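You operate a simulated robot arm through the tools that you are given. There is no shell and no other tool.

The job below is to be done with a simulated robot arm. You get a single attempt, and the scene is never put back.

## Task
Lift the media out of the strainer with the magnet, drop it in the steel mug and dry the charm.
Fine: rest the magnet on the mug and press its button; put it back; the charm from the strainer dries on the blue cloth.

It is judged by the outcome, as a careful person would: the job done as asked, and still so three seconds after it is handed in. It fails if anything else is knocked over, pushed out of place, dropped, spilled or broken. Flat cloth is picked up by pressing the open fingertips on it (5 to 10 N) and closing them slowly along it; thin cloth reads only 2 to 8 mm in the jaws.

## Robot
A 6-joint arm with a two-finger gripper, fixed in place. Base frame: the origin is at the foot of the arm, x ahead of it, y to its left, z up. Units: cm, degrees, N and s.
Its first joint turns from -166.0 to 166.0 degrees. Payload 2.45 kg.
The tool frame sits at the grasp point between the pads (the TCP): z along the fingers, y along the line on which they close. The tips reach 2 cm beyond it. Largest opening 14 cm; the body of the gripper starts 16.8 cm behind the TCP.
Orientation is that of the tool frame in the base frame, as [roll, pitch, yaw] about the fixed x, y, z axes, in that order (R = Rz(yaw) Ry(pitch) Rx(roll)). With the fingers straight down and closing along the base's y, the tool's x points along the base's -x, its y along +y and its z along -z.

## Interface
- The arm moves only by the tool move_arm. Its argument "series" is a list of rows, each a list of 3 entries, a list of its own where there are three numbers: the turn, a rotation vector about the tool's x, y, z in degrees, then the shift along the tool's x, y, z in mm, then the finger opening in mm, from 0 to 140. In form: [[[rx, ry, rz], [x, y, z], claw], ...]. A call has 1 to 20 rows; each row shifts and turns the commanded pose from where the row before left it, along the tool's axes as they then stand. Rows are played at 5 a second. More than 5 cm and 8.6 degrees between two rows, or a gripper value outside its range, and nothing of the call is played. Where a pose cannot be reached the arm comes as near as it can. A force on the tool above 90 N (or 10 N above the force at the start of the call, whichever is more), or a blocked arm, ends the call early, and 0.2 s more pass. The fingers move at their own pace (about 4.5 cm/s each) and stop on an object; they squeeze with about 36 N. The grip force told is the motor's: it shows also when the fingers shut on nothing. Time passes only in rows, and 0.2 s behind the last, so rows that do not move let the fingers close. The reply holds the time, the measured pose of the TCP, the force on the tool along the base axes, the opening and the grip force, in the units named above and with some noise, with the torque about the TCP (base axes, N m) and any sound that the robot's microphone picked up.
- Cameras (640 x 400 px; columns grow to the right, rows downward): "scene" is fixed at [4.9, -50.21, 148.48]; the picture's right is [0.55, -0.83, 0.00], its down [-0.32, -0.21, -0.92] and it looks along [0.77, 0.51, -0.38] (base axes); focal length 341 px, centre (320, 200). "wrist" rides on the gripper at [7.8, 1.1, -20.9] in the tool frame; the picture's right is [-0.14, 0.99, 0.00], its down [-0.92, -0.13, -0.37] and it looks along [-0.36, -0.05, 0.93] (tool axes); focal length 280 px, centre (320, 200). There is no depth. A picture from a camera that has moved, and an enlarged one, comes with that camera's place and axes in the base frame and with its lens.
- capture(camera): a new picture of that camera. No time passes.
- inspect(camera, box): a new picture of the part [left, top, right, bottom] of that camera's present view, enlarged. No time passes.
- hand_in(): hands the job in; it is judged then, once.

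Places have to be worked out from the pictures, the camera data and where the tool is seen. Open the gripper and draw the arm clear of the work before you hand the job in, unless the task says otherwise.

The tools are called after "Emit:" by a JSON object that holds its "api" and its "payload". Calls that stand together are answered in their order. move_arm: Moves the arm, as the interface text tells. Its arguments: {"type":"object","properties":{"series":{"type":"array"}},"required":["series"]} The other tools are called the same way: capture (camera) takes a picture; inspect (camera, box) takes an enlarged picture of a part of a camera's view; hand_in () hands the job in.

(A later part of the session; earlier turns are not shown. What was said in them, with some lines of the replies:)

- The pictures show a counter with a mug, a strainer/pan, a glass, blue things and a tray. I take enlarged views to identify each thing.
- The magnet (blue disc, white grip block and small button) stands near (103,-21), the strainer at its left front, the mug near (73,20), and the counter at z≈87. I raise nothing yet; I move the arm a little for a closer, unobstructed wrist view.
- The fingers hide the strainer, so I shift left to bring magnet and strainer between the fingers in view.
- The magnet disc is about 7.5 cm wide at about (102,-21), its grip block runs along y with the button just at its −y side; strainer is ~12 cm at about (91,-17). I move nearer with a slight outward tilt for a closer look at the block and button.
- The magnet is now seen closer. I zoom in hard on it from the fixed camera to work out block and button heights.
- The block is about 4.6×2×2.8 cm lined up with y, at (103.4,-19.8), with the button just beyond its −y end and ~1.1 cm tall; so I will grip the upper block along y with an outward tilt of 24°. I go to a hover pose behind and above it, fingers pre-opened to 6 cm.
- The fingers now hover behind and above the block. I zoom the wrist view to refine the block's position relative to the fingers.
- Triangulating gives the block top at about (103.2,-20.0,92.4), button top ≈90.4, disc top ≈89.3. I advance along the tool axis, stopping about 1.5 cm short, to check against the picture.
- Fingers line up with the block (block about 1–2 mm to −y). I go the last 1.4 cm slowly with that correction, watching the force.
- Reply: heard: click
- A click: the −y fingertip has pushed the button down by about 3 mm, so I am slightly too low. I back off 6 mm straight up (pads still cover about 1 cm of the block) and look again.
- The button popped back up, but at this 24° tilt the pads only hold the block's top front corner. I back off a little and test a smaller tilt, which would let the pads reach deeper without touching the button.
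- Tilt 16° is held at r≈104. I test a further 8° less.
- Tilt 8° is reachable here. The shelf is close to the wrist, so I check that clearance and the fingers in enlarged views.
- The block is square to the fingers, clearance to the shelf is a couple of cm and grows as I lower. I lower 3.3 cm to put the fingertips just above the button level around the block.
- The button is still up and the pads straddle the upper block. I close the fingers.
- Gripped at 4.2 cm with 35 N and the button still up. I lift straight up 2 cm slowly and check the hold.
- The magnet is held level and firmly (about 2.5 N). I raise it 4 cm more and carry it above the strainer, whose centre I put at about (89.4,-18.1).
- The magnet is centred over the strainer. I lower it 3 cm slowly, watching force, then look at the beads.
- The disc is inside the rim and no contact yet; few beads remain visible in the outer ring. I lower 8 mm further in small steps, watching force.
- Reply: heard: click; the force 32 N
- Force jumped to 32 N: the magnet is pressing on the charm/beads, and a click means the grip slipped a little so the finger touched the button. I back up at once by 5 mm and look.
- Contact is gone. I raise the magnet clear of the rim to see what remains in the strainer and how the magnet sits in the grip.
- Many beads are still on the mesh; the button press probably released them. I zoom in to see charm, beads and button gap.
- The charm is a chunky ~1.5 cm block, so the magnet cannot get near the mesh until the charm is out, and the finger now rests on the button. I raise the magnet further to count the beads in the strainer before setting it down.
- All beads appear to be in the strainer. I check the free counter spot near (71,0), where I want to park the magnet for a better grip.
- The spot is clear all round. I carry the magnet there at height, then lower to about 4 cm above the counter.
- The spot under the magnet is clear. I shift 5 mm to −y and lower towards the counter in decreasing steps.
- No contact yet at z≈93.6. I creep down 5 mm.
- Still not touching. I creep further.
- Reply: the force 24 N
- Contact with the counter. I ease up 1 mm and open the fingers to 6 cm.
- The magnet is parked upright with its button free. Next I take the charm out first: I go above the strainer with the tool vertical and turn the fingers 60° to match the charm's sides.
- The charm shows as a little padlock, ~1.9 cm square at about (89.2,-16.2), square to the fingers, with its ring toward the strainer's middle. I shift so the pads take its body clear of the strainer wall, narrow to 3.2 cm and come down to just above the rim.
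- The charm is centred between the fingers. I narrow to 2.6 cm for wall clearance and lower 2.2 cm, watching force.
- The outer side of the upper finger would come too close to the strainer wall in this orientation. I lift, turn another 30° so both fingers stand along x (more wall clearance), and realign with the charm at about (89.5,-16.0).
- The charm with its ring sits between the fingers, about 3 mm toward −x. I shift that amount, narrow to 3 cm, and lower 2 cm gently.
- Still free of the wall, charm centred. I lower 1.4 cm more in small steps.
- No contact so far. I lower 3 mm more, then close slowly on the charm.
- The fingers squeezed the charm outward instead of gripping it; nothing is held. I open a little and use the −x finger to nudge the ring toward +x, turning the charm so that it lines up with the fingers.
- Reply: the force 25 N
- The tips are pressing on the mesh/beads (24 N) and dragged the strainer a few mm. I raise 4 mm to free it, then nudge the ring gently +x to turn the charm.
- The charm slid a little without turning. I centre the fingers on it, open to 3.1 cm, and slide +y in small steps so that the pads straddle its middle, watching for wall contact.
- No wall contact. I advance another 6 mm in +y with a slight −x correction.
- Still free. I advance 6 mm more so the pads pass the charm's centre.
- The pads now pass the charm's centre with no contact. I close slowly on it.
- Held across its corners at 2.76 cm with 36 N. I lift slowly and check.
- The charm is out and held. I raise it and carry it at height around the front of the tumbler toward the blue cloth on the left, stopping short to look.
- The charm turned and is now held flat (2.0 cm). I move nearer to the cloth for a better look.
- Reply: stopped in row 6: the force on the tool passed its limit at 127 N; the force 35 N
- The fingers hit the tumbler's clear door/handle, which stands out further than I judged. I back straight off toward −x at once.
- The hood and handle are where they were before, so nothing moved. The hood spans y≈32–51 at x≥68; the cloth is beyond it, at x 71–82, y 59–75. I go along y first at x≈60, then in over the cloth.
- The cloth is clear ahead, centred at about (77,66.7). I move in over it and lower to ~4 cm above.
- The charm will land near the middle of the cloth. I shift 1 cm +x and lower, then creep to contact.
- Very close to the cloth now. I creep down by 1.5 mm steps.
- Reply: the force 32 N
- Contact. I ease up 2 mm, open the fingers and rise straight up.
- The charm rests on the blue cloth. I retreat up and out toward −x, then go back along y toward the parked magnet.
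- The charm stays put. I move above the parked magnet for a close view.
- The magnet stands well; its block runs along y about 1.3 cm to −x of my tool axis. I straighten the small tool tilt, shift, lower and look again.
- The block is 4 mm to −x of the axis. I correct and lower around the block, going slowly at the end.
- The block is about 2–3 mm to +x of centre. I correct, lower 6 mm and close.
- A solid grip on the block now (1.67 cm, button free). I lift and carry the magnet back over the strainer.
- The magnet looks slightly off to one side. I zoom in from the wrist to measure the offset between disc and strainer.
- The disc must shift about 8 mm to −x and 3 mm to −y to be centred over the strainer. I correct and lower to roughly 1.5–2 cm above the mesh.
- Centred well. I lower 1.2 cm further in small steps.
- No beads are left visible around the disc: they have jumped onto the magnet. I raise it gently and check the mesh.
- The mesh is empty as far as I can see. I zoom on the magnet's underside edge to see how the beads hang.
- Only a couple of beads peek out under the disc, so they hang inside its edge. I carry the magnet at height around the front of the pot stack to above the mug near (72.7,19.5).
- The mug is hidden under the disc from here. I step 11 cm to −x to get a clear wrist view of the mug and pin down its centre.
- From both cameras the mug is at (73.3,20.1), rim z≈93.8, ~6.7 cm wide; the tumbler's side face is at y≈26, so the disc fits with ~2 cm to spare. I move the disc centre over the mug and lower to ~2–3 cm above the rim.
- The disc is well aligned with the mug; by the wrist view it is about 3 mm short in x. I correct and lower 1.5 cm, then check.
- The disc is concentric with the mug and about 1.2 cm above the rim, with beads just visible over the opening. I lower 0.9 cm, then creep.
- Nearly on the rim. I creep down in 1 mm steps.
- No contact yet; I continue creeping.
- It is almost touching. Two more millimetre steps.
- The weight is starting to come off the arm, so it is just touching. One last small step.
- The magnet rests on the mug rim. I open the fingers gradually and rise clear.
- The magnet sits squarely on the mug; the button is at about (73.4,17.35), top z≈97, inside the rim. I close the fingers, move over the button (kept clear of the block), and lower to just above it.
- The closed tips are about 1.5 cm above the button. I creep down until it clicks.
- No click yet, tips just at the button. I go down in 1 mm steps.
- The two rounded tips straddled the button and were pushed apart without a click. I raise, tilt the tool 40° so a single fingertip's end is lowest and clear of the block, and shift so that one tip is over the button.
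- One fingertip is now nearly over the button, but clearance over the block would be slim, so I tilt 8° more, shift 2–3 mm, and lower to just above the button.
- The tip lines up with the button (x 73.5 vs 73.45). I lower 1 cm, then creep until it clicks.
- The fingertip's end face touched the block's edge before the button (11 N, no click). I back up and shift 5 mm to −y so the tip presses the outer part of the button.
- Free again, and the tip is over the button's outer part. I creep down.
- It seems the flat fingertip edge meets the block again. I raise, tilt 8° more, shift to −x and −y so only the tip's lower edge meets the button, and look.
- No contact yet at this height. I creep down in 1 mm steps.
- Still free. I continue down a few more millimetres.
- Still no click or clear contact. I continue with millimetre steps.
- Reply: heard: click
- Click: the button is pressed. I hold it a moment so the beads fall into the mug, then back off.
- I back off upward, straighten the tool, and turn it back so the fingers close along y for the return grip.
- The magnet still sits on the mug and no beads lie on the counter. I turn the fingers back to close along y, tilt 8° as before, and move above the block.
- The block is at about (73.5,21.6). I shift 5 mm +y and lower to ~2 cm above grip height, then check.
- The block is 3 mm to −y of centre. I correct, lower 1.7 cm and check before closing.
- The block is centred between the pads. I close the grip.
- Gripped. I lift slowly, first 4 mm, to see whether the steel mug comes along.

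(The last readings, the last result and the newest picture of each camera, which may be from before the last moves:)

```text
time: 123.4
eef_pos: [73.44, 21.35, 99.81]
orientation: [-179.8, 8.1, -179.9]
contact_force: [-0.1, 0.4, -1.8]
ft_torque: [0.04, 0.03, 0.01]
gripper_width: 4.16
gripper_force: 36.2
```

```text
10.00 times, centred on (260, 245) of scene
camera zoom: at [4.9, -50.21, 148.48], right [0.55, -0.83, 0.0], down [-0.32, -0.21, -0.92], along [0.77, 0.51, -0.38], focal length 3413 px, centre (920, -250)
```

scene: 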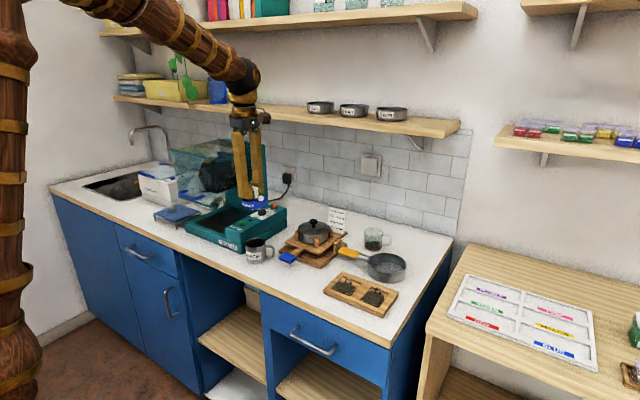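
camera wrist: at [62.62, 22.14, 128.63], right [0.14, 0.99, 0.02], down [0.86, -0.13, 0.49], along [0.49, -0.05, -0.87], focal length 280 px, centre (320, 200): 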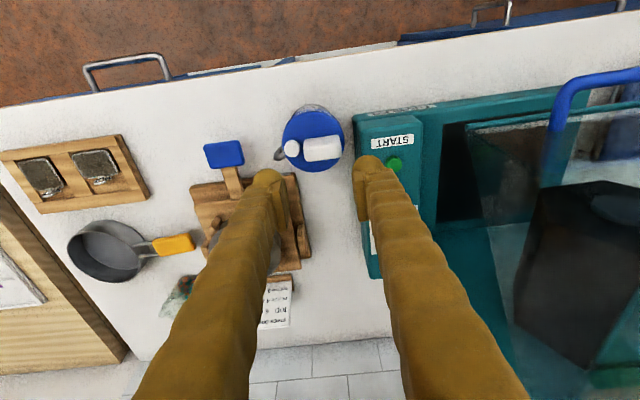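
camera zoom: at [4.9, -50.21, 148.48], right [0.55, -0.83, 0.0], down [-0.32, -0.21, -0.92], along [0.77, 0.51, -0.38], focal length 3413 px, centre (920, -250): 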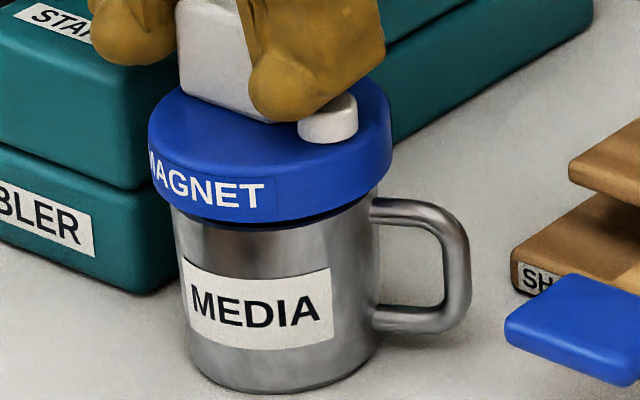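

Only the magnet's own weight: the mug stays. I lift further and look for any beads left under the disc.

Emit:
{"api": "move_arm", "payload": {"series": [[[0, 0, 0], [-1.4, 0, -9.9], 30], [[0, 0, 0], [-2.8, 0, -19.8], 30], [[0, 0, 0], [-4.2, 0, -29.7], 30], [[0, 0, 0], [-4.2, 0, -29.7], 30], [[0, 0, 0], [0, 0, 0], 30]]}}

Emit:
{"api": "inspect", "payload": {"camera": "scene", "box": [235, 205, 285, 265]}}

Emit:
{"api": "inspect", "payload": {"camera": "scene", "box": [240, 200, 280, 235]}}

```text
time: 124.6
eef_pos: [73.38, 21.34, 108.68]
orientation: [-179.8, 8.2, -180.0]
contact_force: [0.5, 0.3, -2.1]
ft_torque: [0.01, -0.01, 0.01]
gripper_width: 4.2
gripper_force: 36.3
```

```text
6.67 times, centred on (260, 235) of scene
camera zoom: at [4.9, -50.21, 148.48], right [0.55, -0.83, 0.0], down [-0.32, -0.21, -0.92], along [0.77, 0.51, -0.38], focal length 2276 px, centre (720, -33)
```

zoom: 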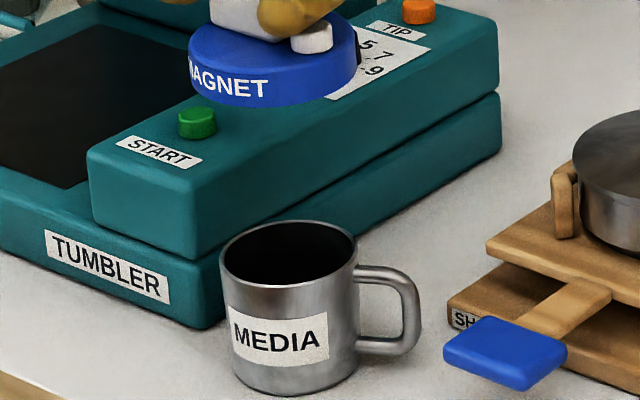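

```text
11.43 times, centred on (260, 218) of scene
camera zoom: at [4.9, -50.21, 148.48], right [0.55, -0.83, 0.0], down [-0.32, -0.21, -0.92], along [0.77, 0.51, -0.38], focal length 3901 px, centre (1006, 0)
```

zoom: 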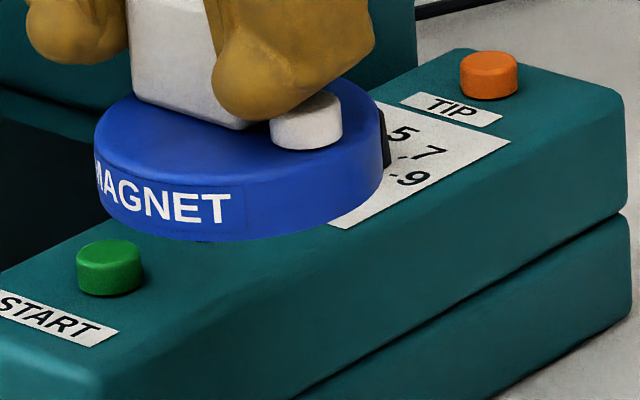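

No beads remain under the disc. I move out and along −y, and look into the mug with the wrist camera on the way.

Emit:
{"api": "move_arm", "payload": {"series": [[[0, 0, 0], [-4, 0, -29], 30], [[0, 0, 0], [27, -10, -3.8], 30], [[0, 0, 0], [27, -30, -3.8], 30], [[0, 0, 0], [0, -40, 0], 30], [[0, 0, 0], [0, -40, 0], 30], [[0, 0, 0], [0, 0, 0], 30], [[0, 0, 0], [0, 0, 0], 30]]}}

Emit:
{"api": "capture", "payload": {"camera": "wrist"}}

Emit:
{"api": "inspect", "payload": {"camera": "wrist", "box": [380, 60, 540, 200]}}

```text
time: 126.2
eef_pos: [67.82, 9.63, 111.53]
orientation: [-179.8, 8.0, -180.0]
contact_force: [-0.1, 0.2, -2.2]
ft_torque: [0.01, -0.01, -0.03]
gripper_width: 4.17
gripper_force: 36.3
```

```text
taken
camera wrist: at [57.05, 10.77, 130.99], right [0.14, 0.99, 0.02], down [0.86, -0.13, 0.49], along [0.49, -0.05, -0.87], focal length 280 px, centre (320, 200)
```

wrist: 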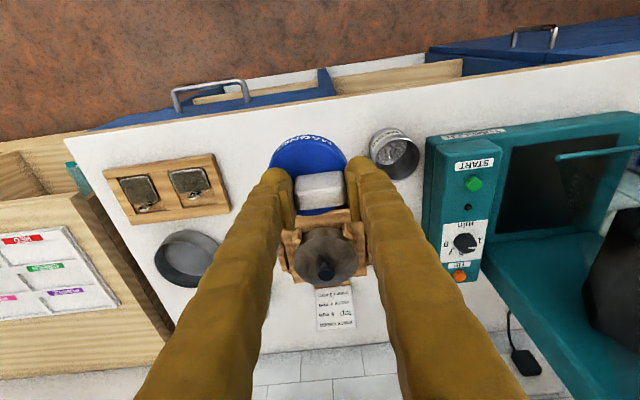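

```text
2.86 times, centred on (460, 130) of wrist
camera zoom: at [57.05, 10.77, 130.99], right [0.14, 0.99, 0.02], down [0.86, -0.13, 0.49], along [0.49, -0.05, -0.87], focal length 801 px, centre (-80, 400)
```

zoom: 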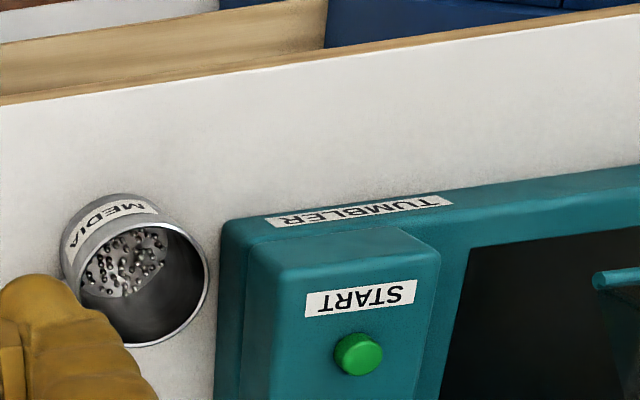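

The beads are in the mug. I check the strainer from this angle too, and then carry the magnet home.

Emit:
{"api": "inspect", "payload": {"camera": "wrist", "box": [130, 200, 250, 310]}}

Emit:
{"api": "move_arm", "payload": {"series": [[[0, 0, 0], [0, -40, 0], 30], [[0, 0, 0], [0, -40, 0], 30], [[0, 0, 0], [0, -40, 0], 30], [[0, 0, 0], [0, -40, 0], 30], [[0, 0, 0], [0, -40, 0], 30], [[0, 0, 0], [0, -40, 0], 30], [[0, 0, 0], [0, -40, 0], 30], [[0, 0, 0], [0, -16, 0], 30], [[0, 0, 0], [-37, 0, 5.2], 30], [[0, 0, 0], [-37, 0, 5.2], 30], [[0, 0, 0], [-37, 0, 5.2], 30], [[0, 0, 0], [-37, 0, 5.2], 30], [[0, 0, 0], [-37, 0, 5.2], 30], [[0, 0, 0], [-37, 0, 5.2], 30], [[0, 0, 0], [0, 0, 0], 30]]}}

Emit:
{"api": "capture", "payload": {"camera": "wrist"}}

Emit:
{"api": "capture", "payload": {"camera": "scene"}}

```text
3.64 times, centred on (190, 255) of wrist
camera zoom: at [57.05, 10.77, 130.99], right [0.14, 0.99, 0.02], down [0.86, -0.13, 0.49], along [0.49, -0.05, -0.87], focal length 1020 px, centre (793, 0)
```

zoom: 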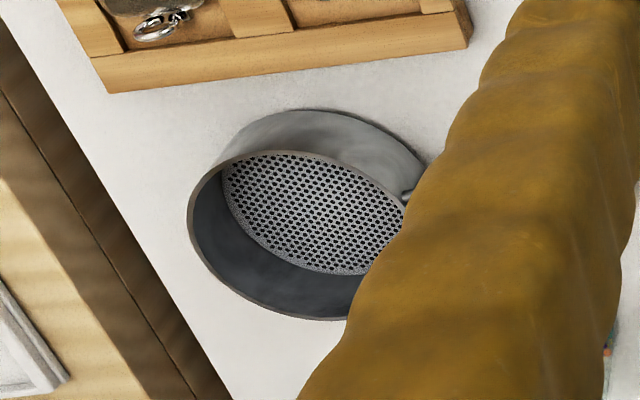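

```text
time: 129.4
eef_pos: [90.26, -20.22, 111.95]
orientation: [-179.8, 8.0, -179.9]
contact_force: [0.2, -0.4, -1.7]
ft_torque: [0.05, 0.04, 0.0]
gripper_width: 4.18
gripper_force: 36.1
```

```text
taken
camera wrist: at [79.47, -19.08, 131.5], right [0.14, 0.99, 0.02], down [0.86, -0.13, 0.49], along [0.49, -0.05, -0.87], focal length 280 px, centre (320, 200)
```

wrist: 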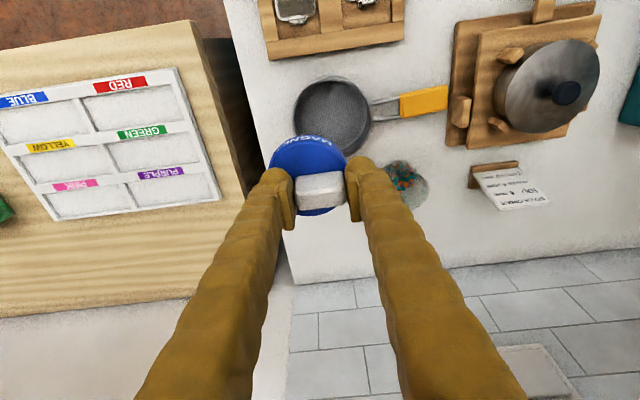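

```text
taken
```

scene: 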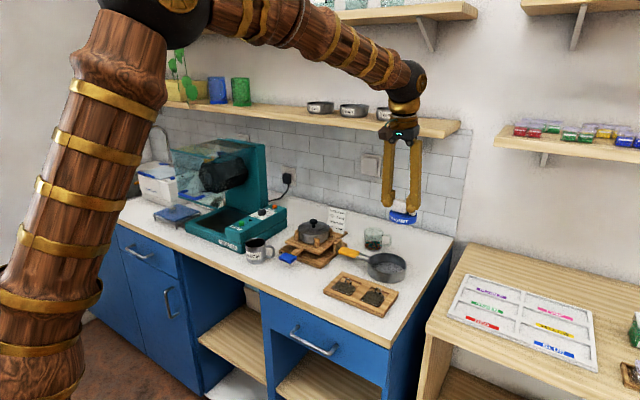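

The mesh is clean and nothing else is disturbed. I lower to ~6 cm above the counter and move in to the magnet's home place at (102.3,-21).

Emit:
{"api": "move_arm", "payload": {"series": [[[0, 0, 0], [4, 2.5, 28.5], 30], [[0, 0, 0], [4, 0, 28.5], 30], [[0, 0, 0], [4, 0, 28.5], 30], [[0, 0, 0], [4, 0, 28.5], 30], [[0, 0, 0], [-29, 0, 4.1], 30], [[0, 0, 0], [-29, 0, 4.1], 30], [[0, 0, 0], [-29, 0, 4.1], 30], [[0, 0, 0], [-29, 0, 4.1], 30], [[0, 0, 0], [0, 0, 0], 30], [[0, 0, 0], [0, 0, 0], 30]]}}

Emit:
{"api": "inspect", "payload": {"camera": "scene", "box": [365, 210, 435, 280]}}

Emit:
{"api": "inspect", "payload": {"camera": "wrist", "box": [240, 60, 400, 220]}}

```text
time: 131.6
eef_pos: [101.94, -20.14, 100.39]
orientation: [-179.8, 8.0, -179.9]
contact_force: [0.1, 0.9, -1.9]
ft_torque: [0.03, -0.03, 0.02]
gripper_width: 4.15
gripper_force: 35.7
```

```text
5.71 times, centred on (400, 245) of scene
camera zoom: at [4.9, -50.21, 148.48], right [0.55, -0.83, 0.0], down [-0.32, -0.21, -0.92], along [0.77, 0.51, -0.38], focal length 1950 px, centre (-137, -57)
```

zoom: 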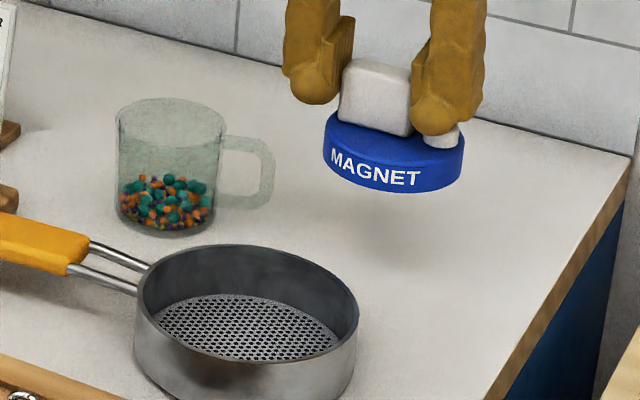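

```text
2.50 times, centred on (320, 140) of wrist
camera zoom: at [91.2, -18.99, 119.93], right [0.14, 0.99, 0.02], down [0.86, -0.13, 0.49], along [0.49, -0.05, -0.87], focal length 701 px, centre (320, 350)
```

zoom: 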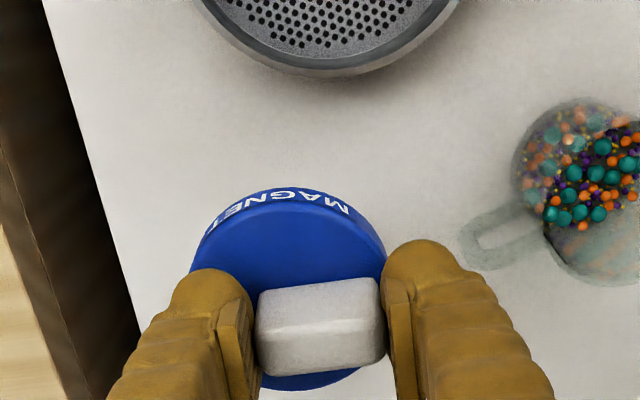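

I lower to about 1 cm above the counter and compare with the original place.

Emit:
{"api": "move_arm", "payload": {"series": [[[0, 0, 0], [2.8, 0, 19.8], 30], [[0, 0, 0], [2.8, 0, 19.8], 30], [[0, 0, 0], [2.1, 0, 14.9], 30], [[0, 0, 0], [0, 0, 0], 30]]}}

Emit:
{"api": "inspect", "payload": {"camera": "scene", "box": [385, 235, 435, 270]}}

```text
time: 132.6
eef_pos: [101.89, -20.04, 94.68]
orientation: [-179.8, 8.1, -179.9]
contact_force: [-0.2, 0.0, -2.4]
ft_torque: [-0.01, 0.06, 0.02]
gripper_width: 4.2
gripper_force: 36.0
```

```text
11.43 times, centred on (410, 252) of scene
camera zoom: at [4.9, -50.21, 148.48], right [0.55, -0.83, 0.0], down [-0.32, -0.21, -0.92], along [0.77, 0.51, -0.38], focal length 3901 px, centre (-709, -400)
```

zoom: 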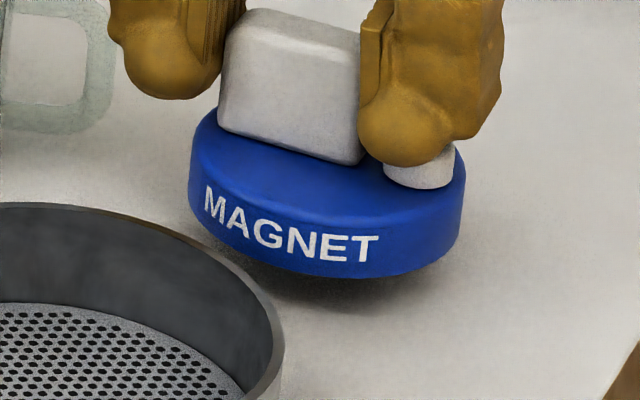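

It matches the original place within about 2–3 mm. I lower and creep to contact.

Emit:
{"api": "move_arm", "payload": {"series": [[[0, 0, 0], [0.7, 0, 5], 30], [[0, 0, 0], [0.4, 0, 3], 30], [[0, 0, 0], [0.15, 0, 1], 30], [[0, 0, 0], [0.15, 0, 1], 30], [[0, 0, 0], [0, 0, 0], 30]]}}

Emit:
{"api": "inspect", "payload": {"camera": "scene", "box": [385, 235, 435, 270]}}

```text
time: 133.8
eef_pos: [102.05, -20.04, 93.75]
orientation: [-179.8, 8.0, -179.9]
contact_force: [-0.7, -0.5, -2.4]
ft_torque: [0.01, 0.01, -0.02]
gripper_width: 4.2
gripper_force: 35.3
```

```text
11.43 times, centred on (410, 252) of scene
camera zoom: at [4.9, -50.21, 148.48], right [0.55, -0.83, 0.0], down [-0.32, -0.21, -0.92], along [0.77, 0.51, -0.38], focal length 3901 px, centre (-709, -400)
```

zoom: 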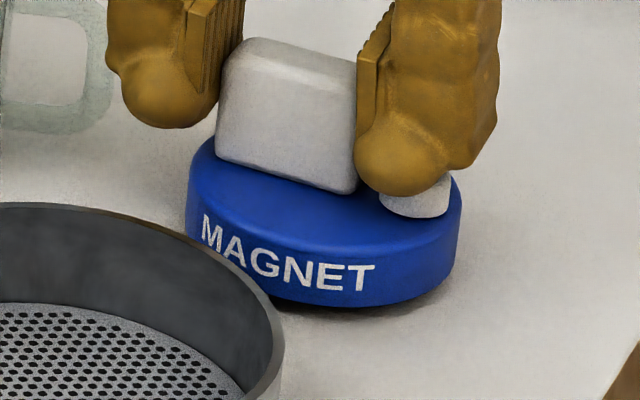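

A few millimetres to go. I keep creeping.

Emit:
{"api": "move_arm", "payload": {"series": [[[0, 0, 0], [0.15, 0, 1], 30], [[0, 0, 0], [0.15, 0, 1], 30], [[0, 0, 0], [0.15, 0, 1], 30], [[0, 0, 0], [0, 0, 0], 30]]}}

```text
time: 134.8
eef_pos: [102.27, -19.99, 93.43]
orientation: [-179.8, 8.2, -179.9]
contact_force: [-3.5, 3.1, 13.7]
ft_torque: [0.0, 0.21, -0.02]
gripper_width: 4.2
gripper_force: 35.9
```

It stands on the counter. I ease the pressure, open, and rise clear.

Emit:
{"api": "move_arm", "payload": {"series": [[[0, 0, 0], [-0.1, 0, -0.6], 30], [[0, 0, 0], [0, 0, 0], 46], [[0, 0, 0], [0, 0, 0], 54], [[0, 0, 0], [0, 0, 0], 54], [[0, 0, 0], [-1.4, 0, -9.9], 54], [[0, 0, 0], [-2.8, 0, -19.8], 54], [[0, 0, 0], [-2.8, 0, -19.8], 54], [[0, 0, 0], [0, 0, 0], 54]]}}

Emit:
{"api": "inspect", "payload": {"camera": "scene", "box": [385, 235, 435, 270]}}

Emit:
{"api": "inspect", "payload": {"camera": "wrist", "box": [230, 70, 410, 220]}}

```text
time: 136.6
eef_pos: [102.21, -19.87, 98.56]
orientation: [-179.8, 8.0, -179.9]
contact_force: [-0.3, -0.9, 0.1]
ft_torque: [0.04, -0.02, -0.01]
gripper_width: 5.41
gripper_force: 0.0
```

```text
11.43 times, centred on (410, 252) of scene
camera zoom: at [4.9, -50.21, 148.48], right [0.55, -0.83, 0.0], down [-0.32, -0.21, -0.92], along [0.77, 0.51, -0.38], focal length 3901 px, centre (-709, -400)
```

zoom: 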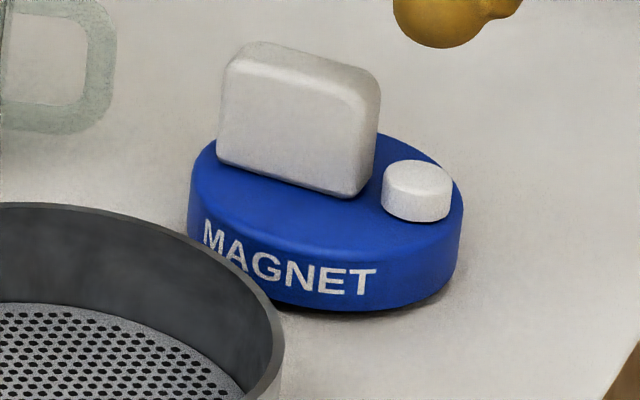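

```text
2.67 times, centred on (320, 145) of wrist
camera zoom: at [91.37, -18.79, 118.03], right [0.14, 0.99, 0.02], down [0.86, -0.13, 0.49], along [0.49, -0.05, -0.87], focal length 748 px, centre (320, 347)
```

zoom: 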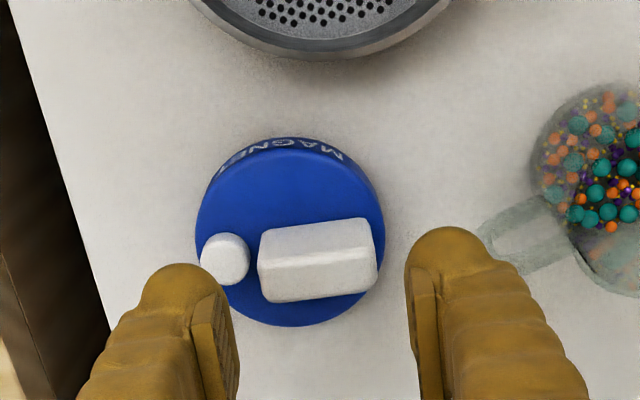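

The magnet is back in its place, within a few mm. I draw the arm back and up, open the gripper, and check everything.

Emit:
{"api": "move_arm", "payload": {"series": [[[0, 0, 0], [20, 0, -25], 54], [[0, 0, 0], [35, 0, -15], 54], [[0, 0, 0], [35, 0, -25], 54], [[0, 0, 0], [35, 0, -30], 80], [[0, 0, 0], [35, 0, -30], 100], [[0, 0, 0], [35, 0, -30], 100], [[0, 0, 0], [35, 0, -30], 100], [[0, 0, 0], [35, 0, -30], 100], [[0, 0, 0], [0, 0, 0], 100]]}}

Emit:
{"api": "capture", "payload": {"camera": "scene"}}

Emit:
{"api": "inspect", "payload": {"camera": "scene", "box": [140, 180, 300, 280]}}

Emit:
{"api": "inspect", "payload": {"camera": "scene", "box": [280, 200, 440, 320]}}

Emit:
{"api": "capture", "payload": {"camera": "wrist"}}

```text
time: 138.6
eef_pos: [72.7, -20.03, 116.05]
orientation: [-179.8, 7.9, -179.8]
contact_force: [-0.1, -0.1, -0.2]
ft_torque: [0.01, -0.02, 0.0]
gripper_width: 10.0
gripper_force: 0.0
```

```text
taken
```

scene: 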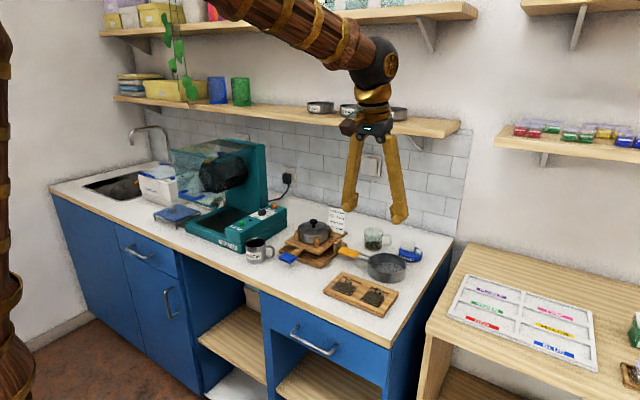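

```text
4.00 times, centred on (220, 230) of scene
camera zoom: at [4.9, -50.21, 148.48], right [0.55, -0.83, 0.0], down [-0.32, -0.21, -0.92], along [0.77, 0.51, -0.38], focal length 1365 px, centre (720, 80)
```

zoom: 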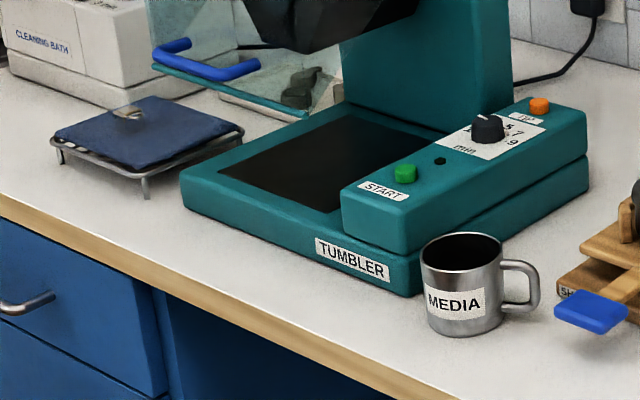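

```text
3.33 times, centred on (360, 260) of scene
camera zoom: at [4.9, -50.21, 148.48], right [0.55, -0.83, 0.0], down [-0.32, -0.21, -0.92], along [0.77, 0.51, -0.38], focal length 1138 px, centre (187, 0)
```

zoom: 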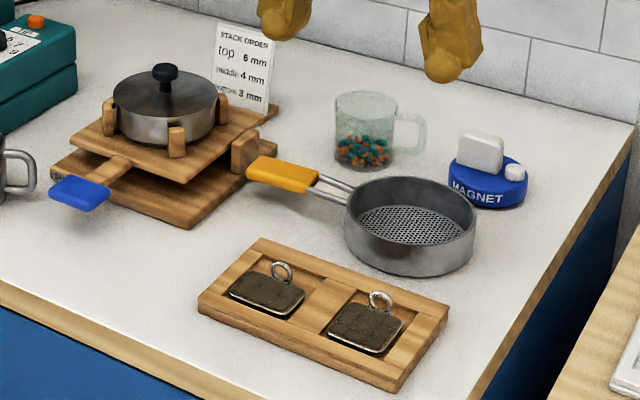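

```text
taken
camera wrist: at [61.88, -18.95, 135.55], right [0.14, 0.99, 0.02], down [0.86, -0.13, 0.49], along [0.49, -0.05, -0.87], focal length 280 px, centre (320, 200)
```

wrist: 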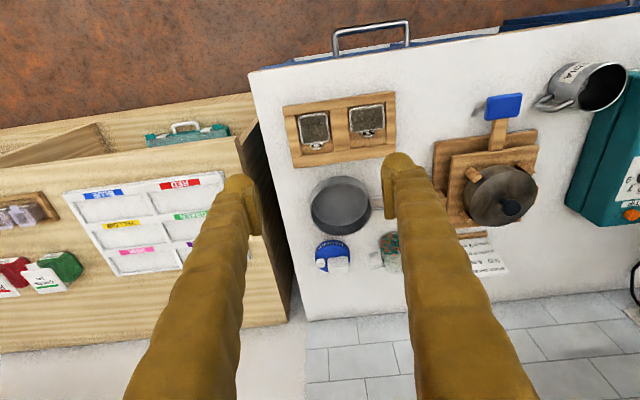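

The charm lies on the blue cloth, the media are in the mug, the strainer is empty and the magnet is back. All other things are in place and the gripper is open and clear, so I hand the job in.

Emit:
{"api": "hand_in", "payload": {}}

```text
The job is handed in.
```

The job is handed in: the media are in the steel mug, the charm is on the blue cloth, and the magnet is back in its place. I have no verdict back yet.

- **Media:** the magnet lifted the beads out of the strainer. I rested it on the mug, pressed the button and heard the click. The wrist camera showed the beads in the mug. No beads were visible in the strainer or on the counter afterwards.
- **Charm:** it was too tall for the magnet to get near the mesh, so I took it out first and set it on the cloth. It took two tries to grip.
- **Magnet:** it stands within a few millimetres of its original spot.

Some contact happened along the way:

- **Tumbler:** the fingers struck its clear door or handle with a force of 127 N. The pictures showed it unmoved and undamaged.
- **Charm pressed:** on the first dip the magnet pressed on the charm with about 32 N. It looked undamaged afterwards.
- **Strainer:** the fingers dragged it a few millimetres. It ended within about 2 mm of where it started.
- **Parked magnet:** I set the magnet on the empty counter for a while to change my grip.
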